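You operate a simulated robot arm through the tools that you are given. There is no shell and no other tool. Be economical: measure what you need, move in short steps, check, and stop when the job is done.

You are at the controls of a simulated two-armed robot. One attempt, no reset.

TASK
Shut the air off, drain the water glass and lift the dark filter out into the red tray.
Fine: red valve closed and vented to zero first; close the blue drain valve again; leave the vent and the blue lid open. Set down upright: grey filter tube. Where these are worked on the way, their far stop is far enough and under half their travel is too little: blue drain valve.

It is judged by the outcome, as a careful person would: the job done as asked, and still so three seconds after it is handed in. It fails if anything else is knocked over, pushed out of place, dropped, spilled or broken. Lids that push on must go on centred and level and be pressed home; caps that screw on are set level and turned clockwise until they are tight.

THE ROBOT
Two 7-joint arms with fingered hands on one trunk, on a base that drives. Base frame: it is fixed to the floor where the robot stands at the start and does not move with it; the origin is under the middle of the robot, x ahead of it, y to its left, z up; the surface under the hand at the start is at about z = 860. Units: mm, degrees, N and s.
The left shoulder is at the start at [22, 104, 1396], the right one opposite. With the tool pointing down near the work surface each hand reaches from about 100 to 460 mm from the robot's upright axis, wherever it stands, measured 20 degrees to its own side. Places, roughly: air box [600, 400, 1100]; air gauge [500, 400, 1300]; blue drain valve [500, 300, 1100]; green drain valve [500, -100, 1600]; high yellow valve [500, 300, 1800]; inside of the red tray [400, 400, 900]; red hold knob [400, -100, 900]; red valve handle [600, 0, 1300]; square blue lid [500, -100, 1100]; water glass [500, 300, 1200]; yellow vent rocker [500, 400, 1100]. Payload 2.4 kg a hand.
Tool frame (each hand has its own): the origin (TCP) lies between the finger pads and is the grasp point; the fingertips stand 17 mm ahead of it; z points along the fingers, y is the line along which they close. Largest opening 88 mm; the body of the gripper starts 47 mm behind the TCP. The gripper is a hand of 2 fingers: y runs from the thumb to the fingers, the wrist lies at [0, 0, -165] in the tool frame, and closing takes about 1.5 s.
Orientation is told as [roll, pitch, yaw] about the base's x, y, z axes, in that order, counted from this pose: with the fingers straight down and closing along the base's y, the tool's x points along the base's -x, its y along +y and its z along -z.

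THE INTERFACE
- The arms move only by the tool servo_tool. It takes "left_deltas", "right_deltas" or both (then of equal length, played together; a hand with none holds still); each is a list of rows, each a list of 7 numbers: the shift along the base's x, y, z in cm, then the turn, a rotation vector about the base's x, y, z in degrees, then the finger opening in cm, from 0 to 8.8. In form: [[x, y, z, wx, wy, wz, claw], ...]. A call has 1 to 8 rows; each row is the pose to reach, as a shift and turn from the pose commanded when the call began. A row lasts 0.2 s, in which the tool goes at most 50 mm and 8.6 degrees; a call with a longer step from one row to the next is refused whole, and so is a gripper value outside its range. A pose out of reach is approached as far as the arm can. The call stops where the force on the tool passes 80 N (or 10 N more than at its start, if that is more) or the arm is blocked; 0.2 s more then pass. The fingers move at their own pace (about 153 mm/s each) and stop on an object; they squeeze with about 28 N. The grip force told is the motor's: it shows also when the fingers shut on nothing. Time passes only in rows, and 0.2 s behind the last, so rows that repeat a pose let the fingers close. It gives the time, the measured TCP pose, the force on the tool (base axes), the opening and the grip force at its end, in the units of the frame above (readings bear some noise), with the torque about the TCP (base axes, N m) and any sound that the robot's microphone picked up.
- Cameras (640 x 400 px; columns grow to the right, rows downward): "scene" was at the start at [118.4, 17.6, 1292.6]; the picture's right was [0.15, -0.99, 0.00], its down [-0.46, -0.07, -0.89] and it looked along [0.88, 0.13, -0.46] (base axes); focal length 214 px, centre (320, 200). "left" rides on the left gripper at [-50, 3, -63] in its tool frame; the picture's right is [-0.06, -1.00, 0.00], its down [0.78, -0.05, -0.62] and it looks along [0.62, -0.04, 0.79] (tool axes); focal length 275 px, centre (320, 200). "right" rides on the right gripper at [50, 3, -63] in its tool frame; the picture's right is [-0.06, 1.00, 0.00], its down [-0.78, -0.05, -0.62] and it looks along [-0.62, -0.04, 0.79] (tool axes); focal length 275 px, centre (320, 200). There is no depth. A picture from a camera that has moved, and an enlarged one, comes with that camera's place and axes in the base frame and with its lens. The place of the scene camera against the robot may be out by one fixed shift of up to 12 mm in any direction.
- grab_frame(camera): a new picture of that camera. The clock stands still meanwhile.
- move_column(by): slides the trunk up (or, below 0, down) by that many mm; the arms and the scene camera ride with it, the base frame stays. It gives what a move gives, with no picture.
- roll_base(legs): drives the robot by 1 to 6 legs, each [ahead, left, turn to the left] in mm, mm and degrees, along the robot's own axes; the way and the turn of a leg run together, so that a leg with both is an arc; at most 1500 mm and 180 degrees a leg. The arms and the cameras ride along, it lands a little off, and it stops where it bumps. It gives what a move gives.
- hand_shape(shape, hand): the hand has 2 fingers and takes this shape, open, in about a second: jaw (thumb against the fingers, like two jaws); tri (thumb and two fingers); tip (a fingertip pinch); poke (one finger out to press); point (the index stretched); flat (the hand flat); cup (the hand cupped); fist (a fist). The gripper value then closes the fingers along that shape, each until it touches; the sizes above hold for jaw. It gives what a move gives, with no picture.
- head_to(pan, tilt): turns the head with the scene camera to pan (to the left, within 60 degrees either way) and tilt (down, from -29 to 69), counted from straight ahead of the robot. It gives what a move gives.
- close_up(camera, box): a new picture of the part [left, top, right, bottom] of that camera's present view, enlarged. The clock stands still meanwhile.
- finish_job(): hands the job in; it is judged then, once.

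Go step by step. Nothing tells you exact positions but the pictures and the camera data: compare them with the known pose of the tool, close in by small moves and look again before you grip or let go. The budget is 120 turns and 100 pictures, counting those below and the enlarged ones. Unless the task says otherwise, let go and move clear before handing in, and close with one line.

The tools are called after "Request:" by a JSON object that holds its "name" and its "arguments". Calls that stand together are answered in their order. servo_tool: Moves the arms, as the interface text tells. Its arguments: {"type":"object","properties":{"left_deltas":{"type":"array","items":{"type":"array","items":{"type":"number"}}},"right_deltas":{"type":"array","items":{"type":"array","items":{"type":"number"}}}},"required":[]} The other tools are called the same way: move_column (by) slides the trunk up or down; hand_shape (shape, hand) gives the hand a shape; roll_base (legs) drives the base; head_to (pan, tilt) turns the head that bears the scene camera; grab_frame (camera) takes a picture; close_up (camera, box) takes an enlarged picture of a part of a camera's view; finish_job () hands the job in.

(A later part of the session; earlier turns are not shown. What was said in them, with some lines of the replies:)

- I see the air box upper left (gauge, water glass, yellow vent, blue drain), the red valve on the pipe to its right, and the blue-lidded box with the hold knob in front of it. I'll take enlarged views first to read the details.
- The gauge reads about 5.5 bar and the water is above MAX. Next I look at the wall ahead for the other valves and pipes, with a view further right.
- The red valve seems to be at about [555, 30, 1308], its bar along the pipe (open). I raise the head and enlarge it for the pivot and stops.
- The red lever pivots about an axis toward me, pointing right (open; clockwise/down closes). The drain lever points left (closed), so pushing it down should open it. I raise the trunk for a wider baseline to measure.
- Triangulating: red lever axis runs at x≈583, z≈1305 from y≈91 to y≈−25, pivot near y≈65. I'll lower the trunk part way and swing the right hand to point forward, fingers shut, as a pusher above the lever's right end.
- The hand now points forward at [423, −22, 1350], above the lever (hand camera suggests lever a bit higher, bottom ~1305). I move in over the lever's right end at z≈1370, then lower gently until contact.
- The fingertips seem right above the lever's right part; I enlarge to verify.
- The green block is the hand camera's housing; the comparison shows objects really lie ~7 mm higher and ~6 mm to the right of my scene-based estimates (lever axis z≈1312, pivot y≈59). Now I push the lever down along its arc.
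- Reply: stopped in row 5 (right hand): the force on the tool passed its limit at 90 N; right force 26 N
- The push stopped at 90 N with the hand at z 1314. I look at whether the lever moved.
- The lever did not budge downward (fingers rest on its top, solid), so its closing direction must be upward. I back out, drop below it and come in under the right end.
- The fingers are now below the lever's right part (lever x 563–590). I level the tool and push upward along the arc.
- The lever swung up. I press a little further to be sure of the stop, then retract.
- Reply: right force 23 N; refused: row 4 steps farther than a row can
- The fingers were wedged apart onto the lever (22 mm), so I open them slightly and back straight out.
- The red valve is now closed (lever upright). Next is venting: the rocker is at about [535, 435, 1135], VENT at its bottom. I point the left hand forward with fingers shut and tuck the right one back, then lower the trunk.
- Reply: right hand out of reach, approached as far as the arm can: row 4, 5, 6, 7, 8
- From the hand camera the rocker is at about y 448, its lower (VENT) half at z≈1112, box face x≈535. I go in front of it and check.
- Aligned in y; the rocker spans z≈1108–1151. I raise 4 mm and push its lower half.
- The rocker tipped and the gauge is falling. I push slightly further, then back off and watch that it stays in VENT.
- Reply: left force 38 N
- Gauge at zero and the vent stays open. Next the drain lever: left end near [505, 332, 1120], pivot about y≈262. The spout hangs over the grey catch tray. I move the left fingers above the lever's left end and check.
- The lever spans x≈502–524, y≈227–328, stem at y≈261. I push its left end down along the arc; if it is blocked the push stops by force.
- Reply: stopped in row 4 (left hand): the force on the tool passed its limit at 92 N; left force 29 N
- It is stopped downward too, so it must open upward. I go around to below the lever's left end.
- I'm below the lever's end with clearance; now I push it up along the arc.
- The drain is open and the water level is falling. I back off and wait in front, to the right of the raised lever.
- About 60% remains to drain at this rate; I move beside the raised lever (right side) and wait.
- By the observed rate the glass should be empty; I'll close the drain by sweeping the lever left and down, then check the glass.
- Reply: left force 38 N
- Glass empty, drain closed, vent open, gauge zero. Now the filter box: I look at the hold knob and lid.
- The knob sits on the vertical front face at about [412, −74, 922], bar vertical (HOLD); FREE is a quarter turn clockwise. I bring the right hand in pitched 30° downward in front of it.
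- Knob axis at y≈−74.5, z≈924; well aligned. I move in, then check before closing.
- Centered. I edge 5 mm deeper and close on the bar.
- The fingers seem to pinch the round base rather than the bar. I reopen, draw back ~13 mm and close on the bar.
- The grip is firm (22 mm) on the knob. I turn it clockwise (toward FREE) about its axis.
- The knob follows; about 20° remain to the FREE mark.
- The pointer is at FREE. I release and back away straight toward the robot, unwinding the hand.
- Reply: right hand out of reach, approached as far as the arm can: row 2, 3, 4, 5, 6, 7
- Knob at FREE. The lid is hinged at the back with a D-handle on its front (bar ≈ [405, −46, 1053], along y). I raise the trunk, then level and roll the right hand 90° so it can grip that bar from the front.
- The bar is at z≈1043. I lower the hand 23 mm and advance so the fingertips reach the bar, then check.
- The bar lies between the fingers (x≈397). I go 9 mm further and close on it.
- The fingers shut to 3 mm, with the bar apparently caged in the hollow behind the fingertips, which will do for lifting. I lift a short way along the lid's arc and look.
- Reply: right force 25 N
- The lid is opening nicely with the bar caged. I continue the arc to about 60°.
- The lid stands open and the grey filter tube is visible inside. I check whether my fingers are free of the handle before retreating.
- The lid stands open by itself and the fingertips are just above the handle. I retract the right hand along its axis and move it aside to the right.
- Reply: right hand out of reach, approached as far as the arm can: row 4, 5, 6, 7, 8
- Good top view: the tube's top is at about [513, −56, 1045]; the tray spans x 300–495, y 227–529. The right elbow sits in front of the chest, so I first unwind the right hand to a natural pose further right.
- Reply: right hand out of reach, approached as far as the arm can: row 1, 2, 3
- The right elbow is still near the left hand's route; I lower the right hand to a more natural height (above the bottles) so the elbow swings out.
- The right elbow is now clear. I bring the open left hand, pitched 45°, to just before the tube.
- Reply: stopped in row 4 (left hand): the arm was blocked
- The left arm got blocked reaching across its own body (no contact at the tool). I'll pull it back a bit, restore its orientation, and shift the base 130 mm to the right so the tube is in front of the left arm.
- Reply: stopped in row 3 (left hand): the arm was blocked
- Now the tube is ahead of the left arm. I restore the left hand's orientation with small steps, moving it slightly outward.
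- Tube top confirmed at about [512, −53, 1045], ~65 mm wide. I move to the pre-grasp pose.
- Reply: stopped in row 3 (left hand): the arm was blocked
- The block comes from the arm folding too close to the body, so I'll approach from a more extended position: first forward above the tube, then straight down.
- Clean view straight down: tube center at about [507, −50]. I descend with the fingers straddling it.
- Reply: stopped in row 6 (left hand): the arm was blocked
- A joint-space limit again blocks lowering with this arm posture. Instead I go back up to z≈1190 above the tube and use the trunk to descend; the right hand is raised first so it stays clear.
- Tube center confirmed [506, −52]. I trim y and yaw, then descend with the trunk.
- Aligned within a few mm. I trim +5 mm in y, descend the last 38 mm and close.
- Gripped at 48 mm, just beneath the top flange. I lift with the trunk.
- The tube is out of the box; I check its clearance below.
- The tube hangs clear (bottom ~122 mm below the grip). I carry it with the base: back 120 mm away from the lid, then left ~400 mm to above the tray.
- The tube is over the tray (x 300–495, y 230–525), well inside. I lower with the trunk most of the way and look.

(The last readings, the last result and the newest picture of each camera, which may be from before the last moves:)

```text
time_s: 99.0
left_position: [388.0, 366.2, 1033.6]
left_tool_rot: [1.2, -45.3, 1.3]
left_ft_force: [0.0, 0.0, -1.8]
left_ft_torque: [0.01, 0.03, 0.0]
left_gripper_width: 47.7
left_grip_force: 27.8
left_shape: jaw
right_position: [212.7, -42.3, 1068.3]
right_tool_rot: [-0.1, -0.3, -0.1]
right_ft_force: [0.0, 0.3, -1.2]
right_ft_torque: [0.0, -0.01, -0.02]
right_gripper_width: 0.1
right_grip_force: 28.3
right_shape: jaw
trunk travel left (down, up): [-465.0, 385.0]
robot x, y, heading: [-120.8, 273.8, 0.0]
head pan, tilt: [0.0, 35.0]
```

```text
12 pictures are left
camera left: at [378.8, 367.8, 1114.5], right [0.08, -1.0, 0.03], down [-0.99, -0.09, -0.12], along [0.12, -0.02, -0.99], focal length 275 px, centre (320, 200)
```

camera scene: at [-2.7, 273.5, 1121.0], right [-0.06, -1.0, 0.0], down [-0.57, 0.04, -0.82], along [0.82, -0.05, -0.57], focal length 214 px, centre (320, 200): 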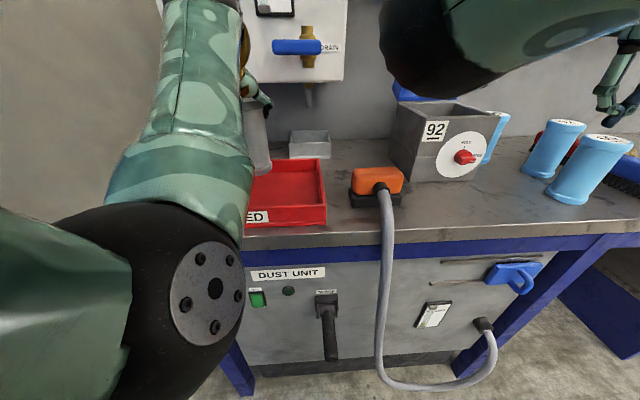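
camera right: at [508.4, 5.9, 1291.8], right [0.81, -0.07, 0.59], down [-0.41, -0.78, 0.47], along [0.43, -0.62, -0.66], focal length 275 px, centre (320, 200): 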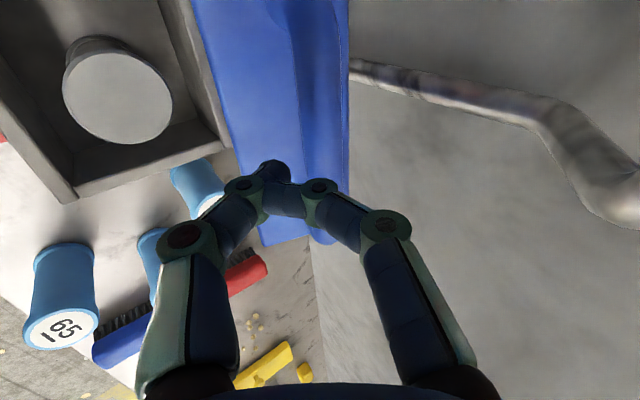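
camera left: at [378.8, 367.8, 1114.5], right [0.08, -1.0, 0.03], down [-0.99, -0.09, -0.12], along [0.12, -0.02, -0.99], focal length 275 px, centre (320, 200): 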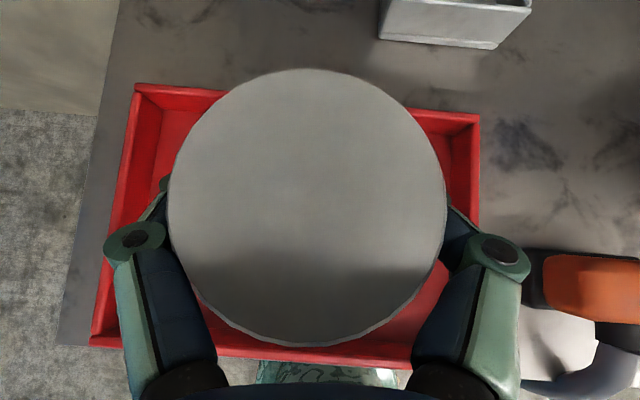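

The tube is centered over the tray. I lower in small steps watching for contact force.

Request:
{"name": "move_column", "arguments": {"by": -30}}

Request:
{"name": "servo_tool", "arguments": {"left_deltas": [[0, 0, -0.5, 0, 0, 0, 4], [0, 0, -1, 0, 0, 0, 4]]}}

Request:
{"name": "close_up", "arguments": {"camera": "scene", "box": [220, 70, 350, 240]}}

```text
time_s: 99.8
left_position: [388.7, 366.0, 1003.7]
left_tool_rot: [1.2, -45.3, 1.4]
left_ft_force: [0.5, -0.2, -2.4]
left_ft_torque: [0.06, 0.04, 0.0]
left_gripper_width: 47.5
left_grip_force: 27.9
left_shape: jaw
right_position: [212.9, -40.9, 1039.0]
right_tool_rot: [0.1, -0.3, -0.1]
right_ft_force: [-0.2, 0.2, 0.3]
right_ft_torque: [0.01, 0.01, -0.03]
right_gripper_width: 0.0
right_grip_force: 28.2
right_shape: jaw
trunk travel left (down, up): [-435.0, 415.0]
robot x, y, heading: [-119.8, 275.5, 0.0]
head pan, tilt: [0.0, 35.0]
```

```text
time_s: 100.3
left_position: [391.2, 368.0, 997.8]
left_tool_rot: [1.2, -45.8, 1.4]
left_ft_force: [-0.6, 0.3, -1.4]
left_ft_torque: [-0.02, -0.04, 0.02]
left_gripper_width: 47.2
left_grip_force: 27.5
left_shape: jaw
right_position: [212.5, -42.0, 1036.5]
right_tool_rot: [-0.1, -0.3, -0.2]
right_ft_force: [-0.1, -0.1, -0.1]
right_ft_torque: [0.03, -0.01, -0.03]
right_gripper_width: 0.1
right_grip_force: 28.0
right_shape: jaw
trunk travel left (down, up): [-435.0, 415.0]
robot x, y, heading: [-121.9, 276.5, 0.1]
head pan, tilt: [0.0, 35.0]
```

```text
2.35 times, centred on (285, 155) of scene
camera zoom: at [-2.3, 274.3, 1089.7], right [-0.06, -1.0, 0.0], down [-0.57, 0.03, -0.82], along [0.82, -0.05, -0.58], focal length 505 px, centre (402, 306)
```

zoom: 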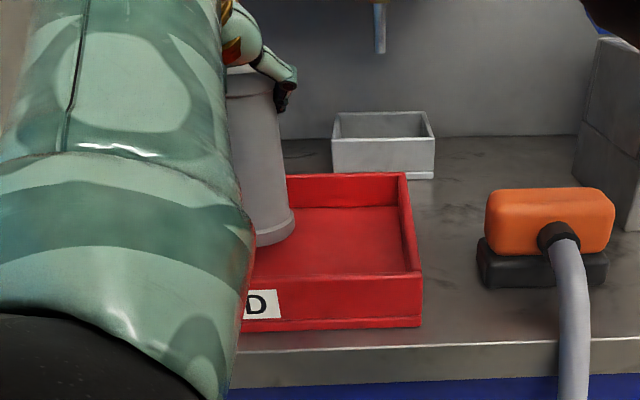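

About 20 mm remain. I lower by the trunk in smaller steps until the force changes.

Request:
{"name": "move_column", "arguments": {"by": -10}}

Request:
{"name": "move_column", "arguments": {"by": -4}}

Request:
{"name": "move_column", "arguments": {"by": -3}}

Request:
{"name": "close_up", "arguments": {"camera": "scene", "box": [220, 70, 350, 240]}}

```text
time_s: 100.9
left_position: [389.8, 367.9, 986.5]
left_tool_rot: [1.4, -45.6, 1.3]
left_ft_force: [0.3, -0.9, -2.6]
left_ft_torque: [-0.01, 0.02, -0.01]
left_gripper_width: 47.3
left_grip_force: 27.6
left_shape: jaw
right_position: [213.0, -41.1, 1028.4]
right_tool_rot: [0.0, -0.3, 0.0]
right_ft_force: [0.0, 0.8, 0.2]
right_ft_torque: [0.0, 0.0, 0.01]
right_gripper_width: 0.0
right_grip_force: 27.7
right_shape: jaw
trunk travel left (down, up): [-425.0, 425.0]
robot x, y, heading: [-123.2, 277.1, 0.2]
head pan, tilt: [0.0, 35.0]
```

```text
time_s: 101.5
left_position: [390.2, 367.7, 981.0]
left_tool_rot: [1.5, -45.7, 1.2]
left_ft_force: [-0.9, 0.2, -1.7]
left_ft_torque: [0.03, -0.02, 0.0]
left_gripper_width: 47.4
left_grip_force: 27.9
left_shape: jaw
right_position: [213.7, -41.9, 1024.6]
right_tool_rot: [0.0, -0.3, -0.1]
right_ft_force: [0.8, 0.2, -0.4]
right_ft_torque: [-0.01, -0.02, -0.04]
right_gripper_width: 0.2
right_grip_force: 28.4
right_shape: jaw
trunk travel left (down, up): [-421.0, 429.0]
robot x, y, heading: [-121.8, 272.2, 0.4]
head pan, tilt: [0.0, 35.0]
```

```text
time_s: 102.0
left_position: [388.7, 368.2, 977.6]
left_tool_rot: [1.6, -45.5, 1.1]
left_ft_force: [-0.2, 0.7, -1.1]
left_ft_torque: [-0.03, 0.0, -0.02]
left_gripper_width: 47.5
left_grip_force: 28.1
left_shape: jaw
right_position: [213.7, -41.9, 1022.5]
right_tool_rot: [0.0, -0.4, -0.2]
right_ft_force: [-0.2, 0.2, 0.6]
right_ft_torque: [0.0, -0.04, 0.0]
right_gripper_width: 0.0
right_grip_force: 27.8
right_shape: jaw
trunk travel left (down, up): [-418.0, 432.0]
robot x, y, heading: [-120.2, 274.5, 0.4]
head pan, tilt: [0.0, 35.0]
```

```text
2.35 times, centred on (285, 155) of scene
camera zoom: at [-2.3, 275.0, 1071.7], right [-0.05, -1.0, 0.0], down [-0.58, 0.03, -0.81], along [0.81, -0.04, -0.58], focal length 505 px, centre (402, 306)
```

zoom: 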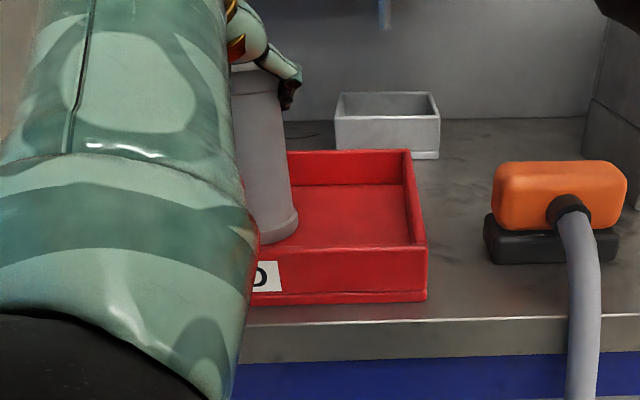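

Close to the floor; continue with 3 mm steps.

Request:
{"name": "move_column", "arguments": {"by": -3}}

Request:
{"name": "move_column", "arguments": {"by": -3}}

Request:
{"name": "move_column", "arguments": {"by": -3}}

```text
time_s: 102.5
left_position: [388.8, 369.0, 975.1]
left_tool_rot: [1.6, -45.5, 1.0]
left_ft_force: [-0.6, -0.2, 6.6]
left_ft_torque: [-0.05, -0.06, -0.03]
left_gripper_width: 46.4
left_grip_force: 28.1
left_shape: jaw
right_position: [212.7, -41.5, 1018.6]
right_tool_rot: [0.0, -0.3, 0.0]
right_ft_force: [-0.3, 0.7, -0.7]
right_ft_torque: [0.03, -0.02, -0.01]
right_gripper_width: 0.0
right_grip_force: 28.5
right_shape: jaw
trunk travel left (down, up): [-415.0, 435.0]
robot x, y, heading: [-118.0, 275.9, 0.5]
head pan, tilt: [0.0, 35.0]
```

```text
time_s: 103.0
left_position: [388.2, 369.2, 974.1]
left_tool_rot: [1.6, -45.9, 1.1]
left_ft_force: [1.8, 1.7, 20.7]
left_ft_torque: [0.01, -0.09, 0.01]
left_gripper_width: 46.0
left_grip_force: 27.9
left_shape: jaw
right_position: [212.3, -42.0, 1016.3]
right_tool_rot: [-0.1, -0.4, -0.2]
right_ft_force: [-0.3, 0.2, 1.4]
right_ft_torque: [-0.02, 0.01, 0.01]
right_gripper_width: 0.0
right_grip_force: 28.1
right_shape: jaw
trunk travel left (down, up): [-412.0, 438.0]
robot x, y, heading: [-118.6, 272.7, 0.2]
head pan, tilt: [0.0, 35.0]
```

```text
time_s: 103.5
left_position: [389.9, 367.9, 971.2]
left_tool_rot: [1.6, -46.0, 1.0]
left_ft_force: [2.2, 1.7, 32.7]
left_ft_torque: [-0.07, -0.14, -0.02]
left_gripper_width: 45.0
left_grip_force: 27.8
left_shape: jaw
right_position: [210.7, -41.9, 1013.0]
right_tool_rot: [-0.1, -0.4, -0.1]
right_ft_force: [0.2, 0.2, -1.1]
right_ft_torque: [0.02, -0.03, -0.03]
right_gripper_width: 0.0
right_grip_force: 27.9
right_shape: jaw
trunk travel left (down, up): [-409.0, 441.0]
robot x, y, heading: [-118.5, 279.1, -0.2]
head pan, tilt: [0.0, 35.0]
```

Contact is firm. I relieve the pressure, then open the fingers gradually.

Request:
{"name": "move_column", "arguments": {"by": 7}}

Request:
{"name": "servo_tool", "arguments": {"left_deltas": [[0, 0, 0, 0, 0, 0, 4.8], [0, 0, 0, 0, 0, 0, 5.2], [0, 0, 0, 0, 0, 0, 6], [0, 0, 0, 0, 0, 0, 7], [0, 0, 0, 0, 0, 0, 8], [0, 0, 0, 0, 0, 0, 8.8], [0, 0, 0, 0, 0, 0, 8.8]]}}

Request:
{"name": "grab_frame", "arguments": {"camera": "left"}}

```text
time_s: 104.1
left_position: [389.4, 369.5, 975.1]
left_tool_rot: [1.6, -45.3, 1.2]
left_ft_force: [-0.2, -0.3, 0.8]
left_ft_torque: [-0.07, 0.0, -0.04]
left_gripper_width: 44.5
left_grip_force: 27.9
left_shape: jaw
right_position: [213.5, -40.8, 1019.6]
right_tool_rot: [0.0, -0.4, -0.2]
right_ft_force: [0.1, -0.7, -0.6]
right_ft_torque: [0.01, 0.01, -0.01]
right_gripper_width: 0.5
right_grip_force: 28.2
right_shape: jaw
trunk travel left (down, up): [-416.0, 434.0]
robot x, y, heading: [-119.9, 274.8, 0.2]
head pan, tilt: [0.0, 35.0]
```

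```text
time_s: 105.7
left_position: [389.4, 370.1, 976.0]
left_tool_rot: [1.8, -45.5, 1.0]
left_ft_force: [0.0, -0.8, -0.5]
left_ft_torque: [0.0, 0.01, 0.02]
left_gripper_width: 87.9
left_grip_force: 0.1
left_shape: jaw
right_position: [212.8, -41.7, 1020.4]
right_tool_rot: [0.0, -0.4, -0.1]
right_ft_force: [0.6, 0.1, 0.4]
right_ft_torque: [0.01, 0.0, -0.01]
right_gripper_width: 0.0
right_grip_force: 28.1
right_shape: jaw
trunk travel left (down, up): [-416.0, 434.0]
robot x, y, heading: [-121.3, 274.0, 0.3]
head pan, tilt: [0.0, 35.0]
```

```text
9 pictures are left
camera left: at [379.4, 369.5, 1056.2], right [0.08, -1.0, 0.02], down [-0.99, -0.09, -0.13], along [0.13, -0.01, -0.99], focal length 275 px, centre (320, 200)
```

left: 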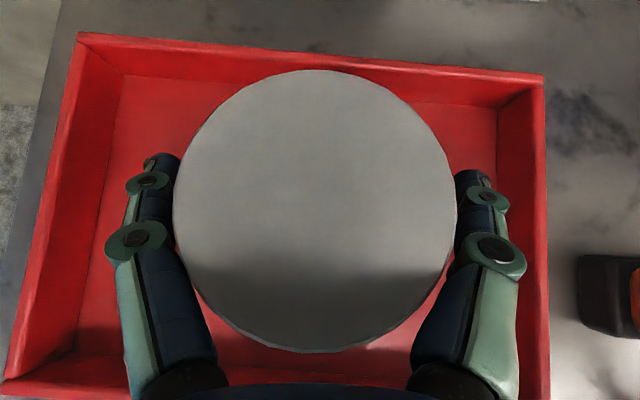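

The tube stands upright in the tray and the fingers are clear on both sides. I raise the hand straight up off it.

Request:
{"name": "move_column", "arguments": {"by": 60}}

Request:
{"name": "move_column", "arguments": {"by": 140}}

Request:
{"name": "grab_frame", "arguments": {"camera": "left"}}

```text
time_s: 106.7
left_position: [389.5, 371.6, 1034.4]
left_tool_rot: [2.2, -45.4, 1.1]
left_ft_force: [-0.5, 0.1, -0.3]
left_ft_torque: [-0.01, 0.01, 0.02]
left_gripper_width: 88.2
left_grip_force: 0.0
left_shape: jaw
right_position: [212.4, -40.7, 1079.1]
right_tool_rot: [0.0, -0.4, 0.0]
right_ft_force: [-0.1, 0.1, -0.3]
right_ft_torque: [0.01, 0.04, 0.02]
right_gripper_width: 0.2
right_grip_force: 27.6
right_shape: jaw
trunk travel left (down, up): [-476.0, 374.0]
robot x, y, heading: [-123.6, 271.7, 0.3]
head pan, tilt: [0.0, 35.0]
```

```text
time_s: 108.4
left_position: [389.2, 373.8, 1174.4]
left_tool_rot: [2.4, -45.3, 1.0]
left_ft_force: [-0.5, -0.1, -0.5]
left_ft_torque: [0.02, 0.02, 0.02]
left_gripper_width: 87.7
left_grip_force: 0.1
left_shape: jaw
right_position: [212.8, -42.2, 1221.4]
right_tool_rot: [-0.1, -0.3, -0.2]
right_ft_force: [-0.1, 0.2, 0.0]
right_ft_torque: [0.01, -0.03, -0.01]
right_gripper_width: 0.0
right_grip_force: 27.9
right_shape: jaw
trunk travel left (down, up): [-616.0, 234.0]
robot x, y, heading: [-122.7, 273.3, 0.2]
head pan, tilt: [0.0, 35.0]
```

```text
8 pictures are left
camera left: at [379.7, 373.7, 1254.7], right [0.09, -1.0, 0.01], down [-0.99, -0.09, -0.12], along [0.13, 0.0, -0.99], focal length 275 px, centre (320, 200)
```

left: 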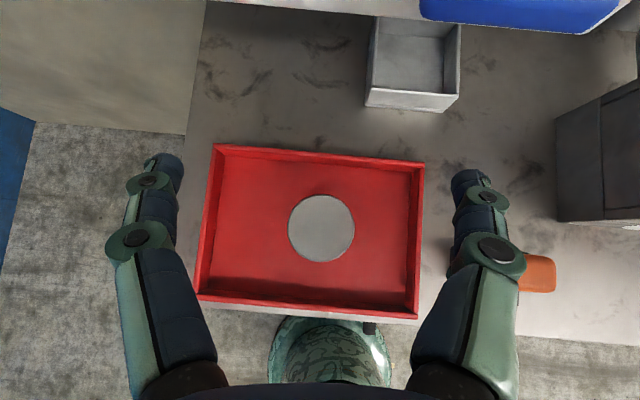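

The filter stands upright in the tray. I back the robot away and do a final overall check.

Request:
{"name": "roll_base", "arguments": {"legs": [[-150, 0, 0], [0, -150, 0]]}}

Request:
{"name": "head_to", "arguments": {"pan": 5, "tilt": 20}}

Request:
{"name": "grab_frame", "arguments": {"camera": "scene"}}

```text
time_s: 110.7
left_position: [239.5, 217.7, 1173.0]
left_tool_rot: [2.2, -45.3, 1.1]
left_ft_force: [0.1, 0.1, -0.5]
left_ft_torque: [-0.01, -0.02, -0.03]
left_gripper_width: 87.9
left_grip_force: 0.0
left_shape: jaw
right_position: [64.5, -196.6, 1219.8]
right_tool_rot: [0.1, -0.3, -0.1]
right_ft_force: [0.4, 0.1, 0.0]
right_ft_torque: [0.0, 0.03, 0.0]
right_gripper_width: 0.0
right_grip_force: 28.1
right_shape: jaw
trunk travel left (down, up): [-616.0, 234.0]
robot x, y, heading: [-268.2, 122.4, 0.2]
head pan, tilt: [0.0, 35.0]
```

```text
time_s: 111.5
left_position: [241.8, 220.9, 1174.3]
left_tool_rot: [2.6, -45.5, 0.9]
left_ft_force: [0.8, -0.2, 0.6]
left_ft_torque: [-0.01, -0.04, 0.0]
left_gripper_width: 87.8
left_grip_force: 0.0
left_shape: jaw
right_position: [64.0, -195.1, 1219.8]
right_tool_rot: [0.0, -0.3, -0.1]
right_ft_force: [-0.3, 0.6, -0.5]
right_ft_torque: [0.02, 0.02, -0.01]
right_gripper_width: 0.0
right_grip_force: 27.8
right_shape: jaw
trunk travel left (down, up): [-616.0, 234.0]
robot x, y, heading: [-271.4, 120.9, 0.1]
head pan, tilt: [5.0, 20.0]
```

```text
7 pictures are left
camera scene: at [-150.4, 124.5, 1282.2], right [-0.01, -1.0, 0.0], down [-0.47, 0.0, -0.88], along [0.88, -0.01, -0.47], focal length 214 px, centre (320, 200)
```

scene: 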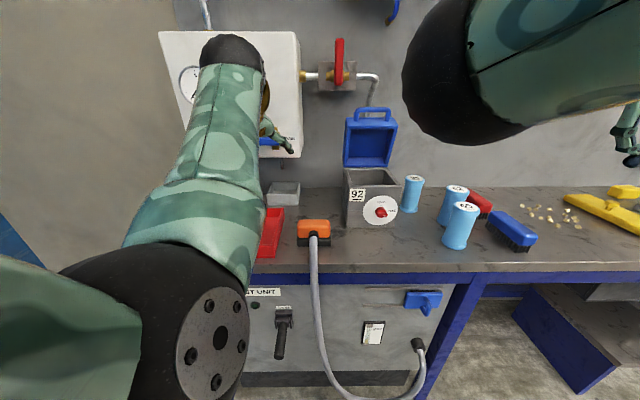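

Valve up (closed), lid open, knob at FREE. One last look at the tray and box controls with the left camera.

Request:
{"name": "servo_tool", "arguments": {"left_deltas": [[0, 2, 2, 0, -8, 0, 8.8], [0, 4, 4, 0, -16, 0, 8.8], [0, 6, 5, 0, -24, 0, 8.8], [0, 8, 5, 0, -30, 0, 8.8]]}}

Request:
{"name": "grab_frame", "arguments": {"camera": "left"}}

```text
time_s: 112.5
left_position: [240.3, 297.2, 1226.4]
left_tool_rot: [-0.2, -75.5, 2.8]
left_ft_force: [0.1, 0.3, -0.3]
left_ft_torque: [-0.01, 0.02, -0.04]
left_gripper_width: 88.0
left_grip_force: 0.0
left_shape: jaw
right_position: [64.0, -193.8, 1220.4]
right_tool_rot: [0.0, -0.3, -0.1]
right_ft_force: [0.8, -0.2, -0.3]
right_ft_torque: [0.02, -0.02, 0.04]
right_gripper_width: 0.0
right_grip_force: 28.2
right_shape: jaw
trunk travel left (down, up): [-616.0, 234.0]
robot x, y, heading: [-272.8, 123.3, 0.2]
head pan, tilt: [5.0, 20.0]
```

```text
6 pictures are left
camera left: at [192.0, 297.3, 1290.9], right [0.06, -1.0, 0.06], down [-0.79, -0.09, -0.61], along [0.61, -0.01, -0.79], focal length 275 px, centre (320, 200)
```

left: 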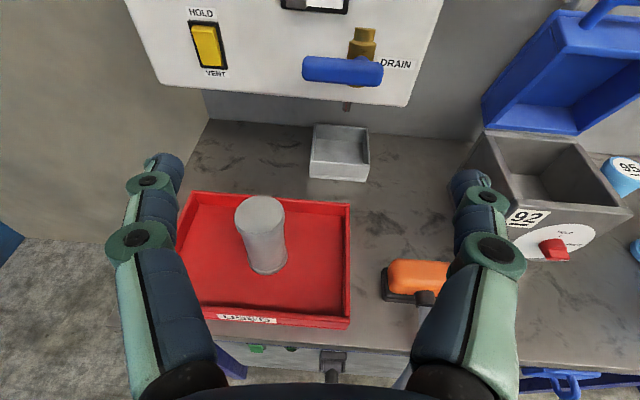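

The filter stands upright in the red tray, the drain is closed, the vent is pressed to VENT, and the lid is open. Both hands are clear, so I hand in.

Request:
{"name": "finish_job", "arguments": {}}

```text
The job is handed in.
```

The job is done and handed in: air shut off and vented to zero, water glass drained and the drain closed again, grey filter tube upright in the red tray, vent and blue lid left open.
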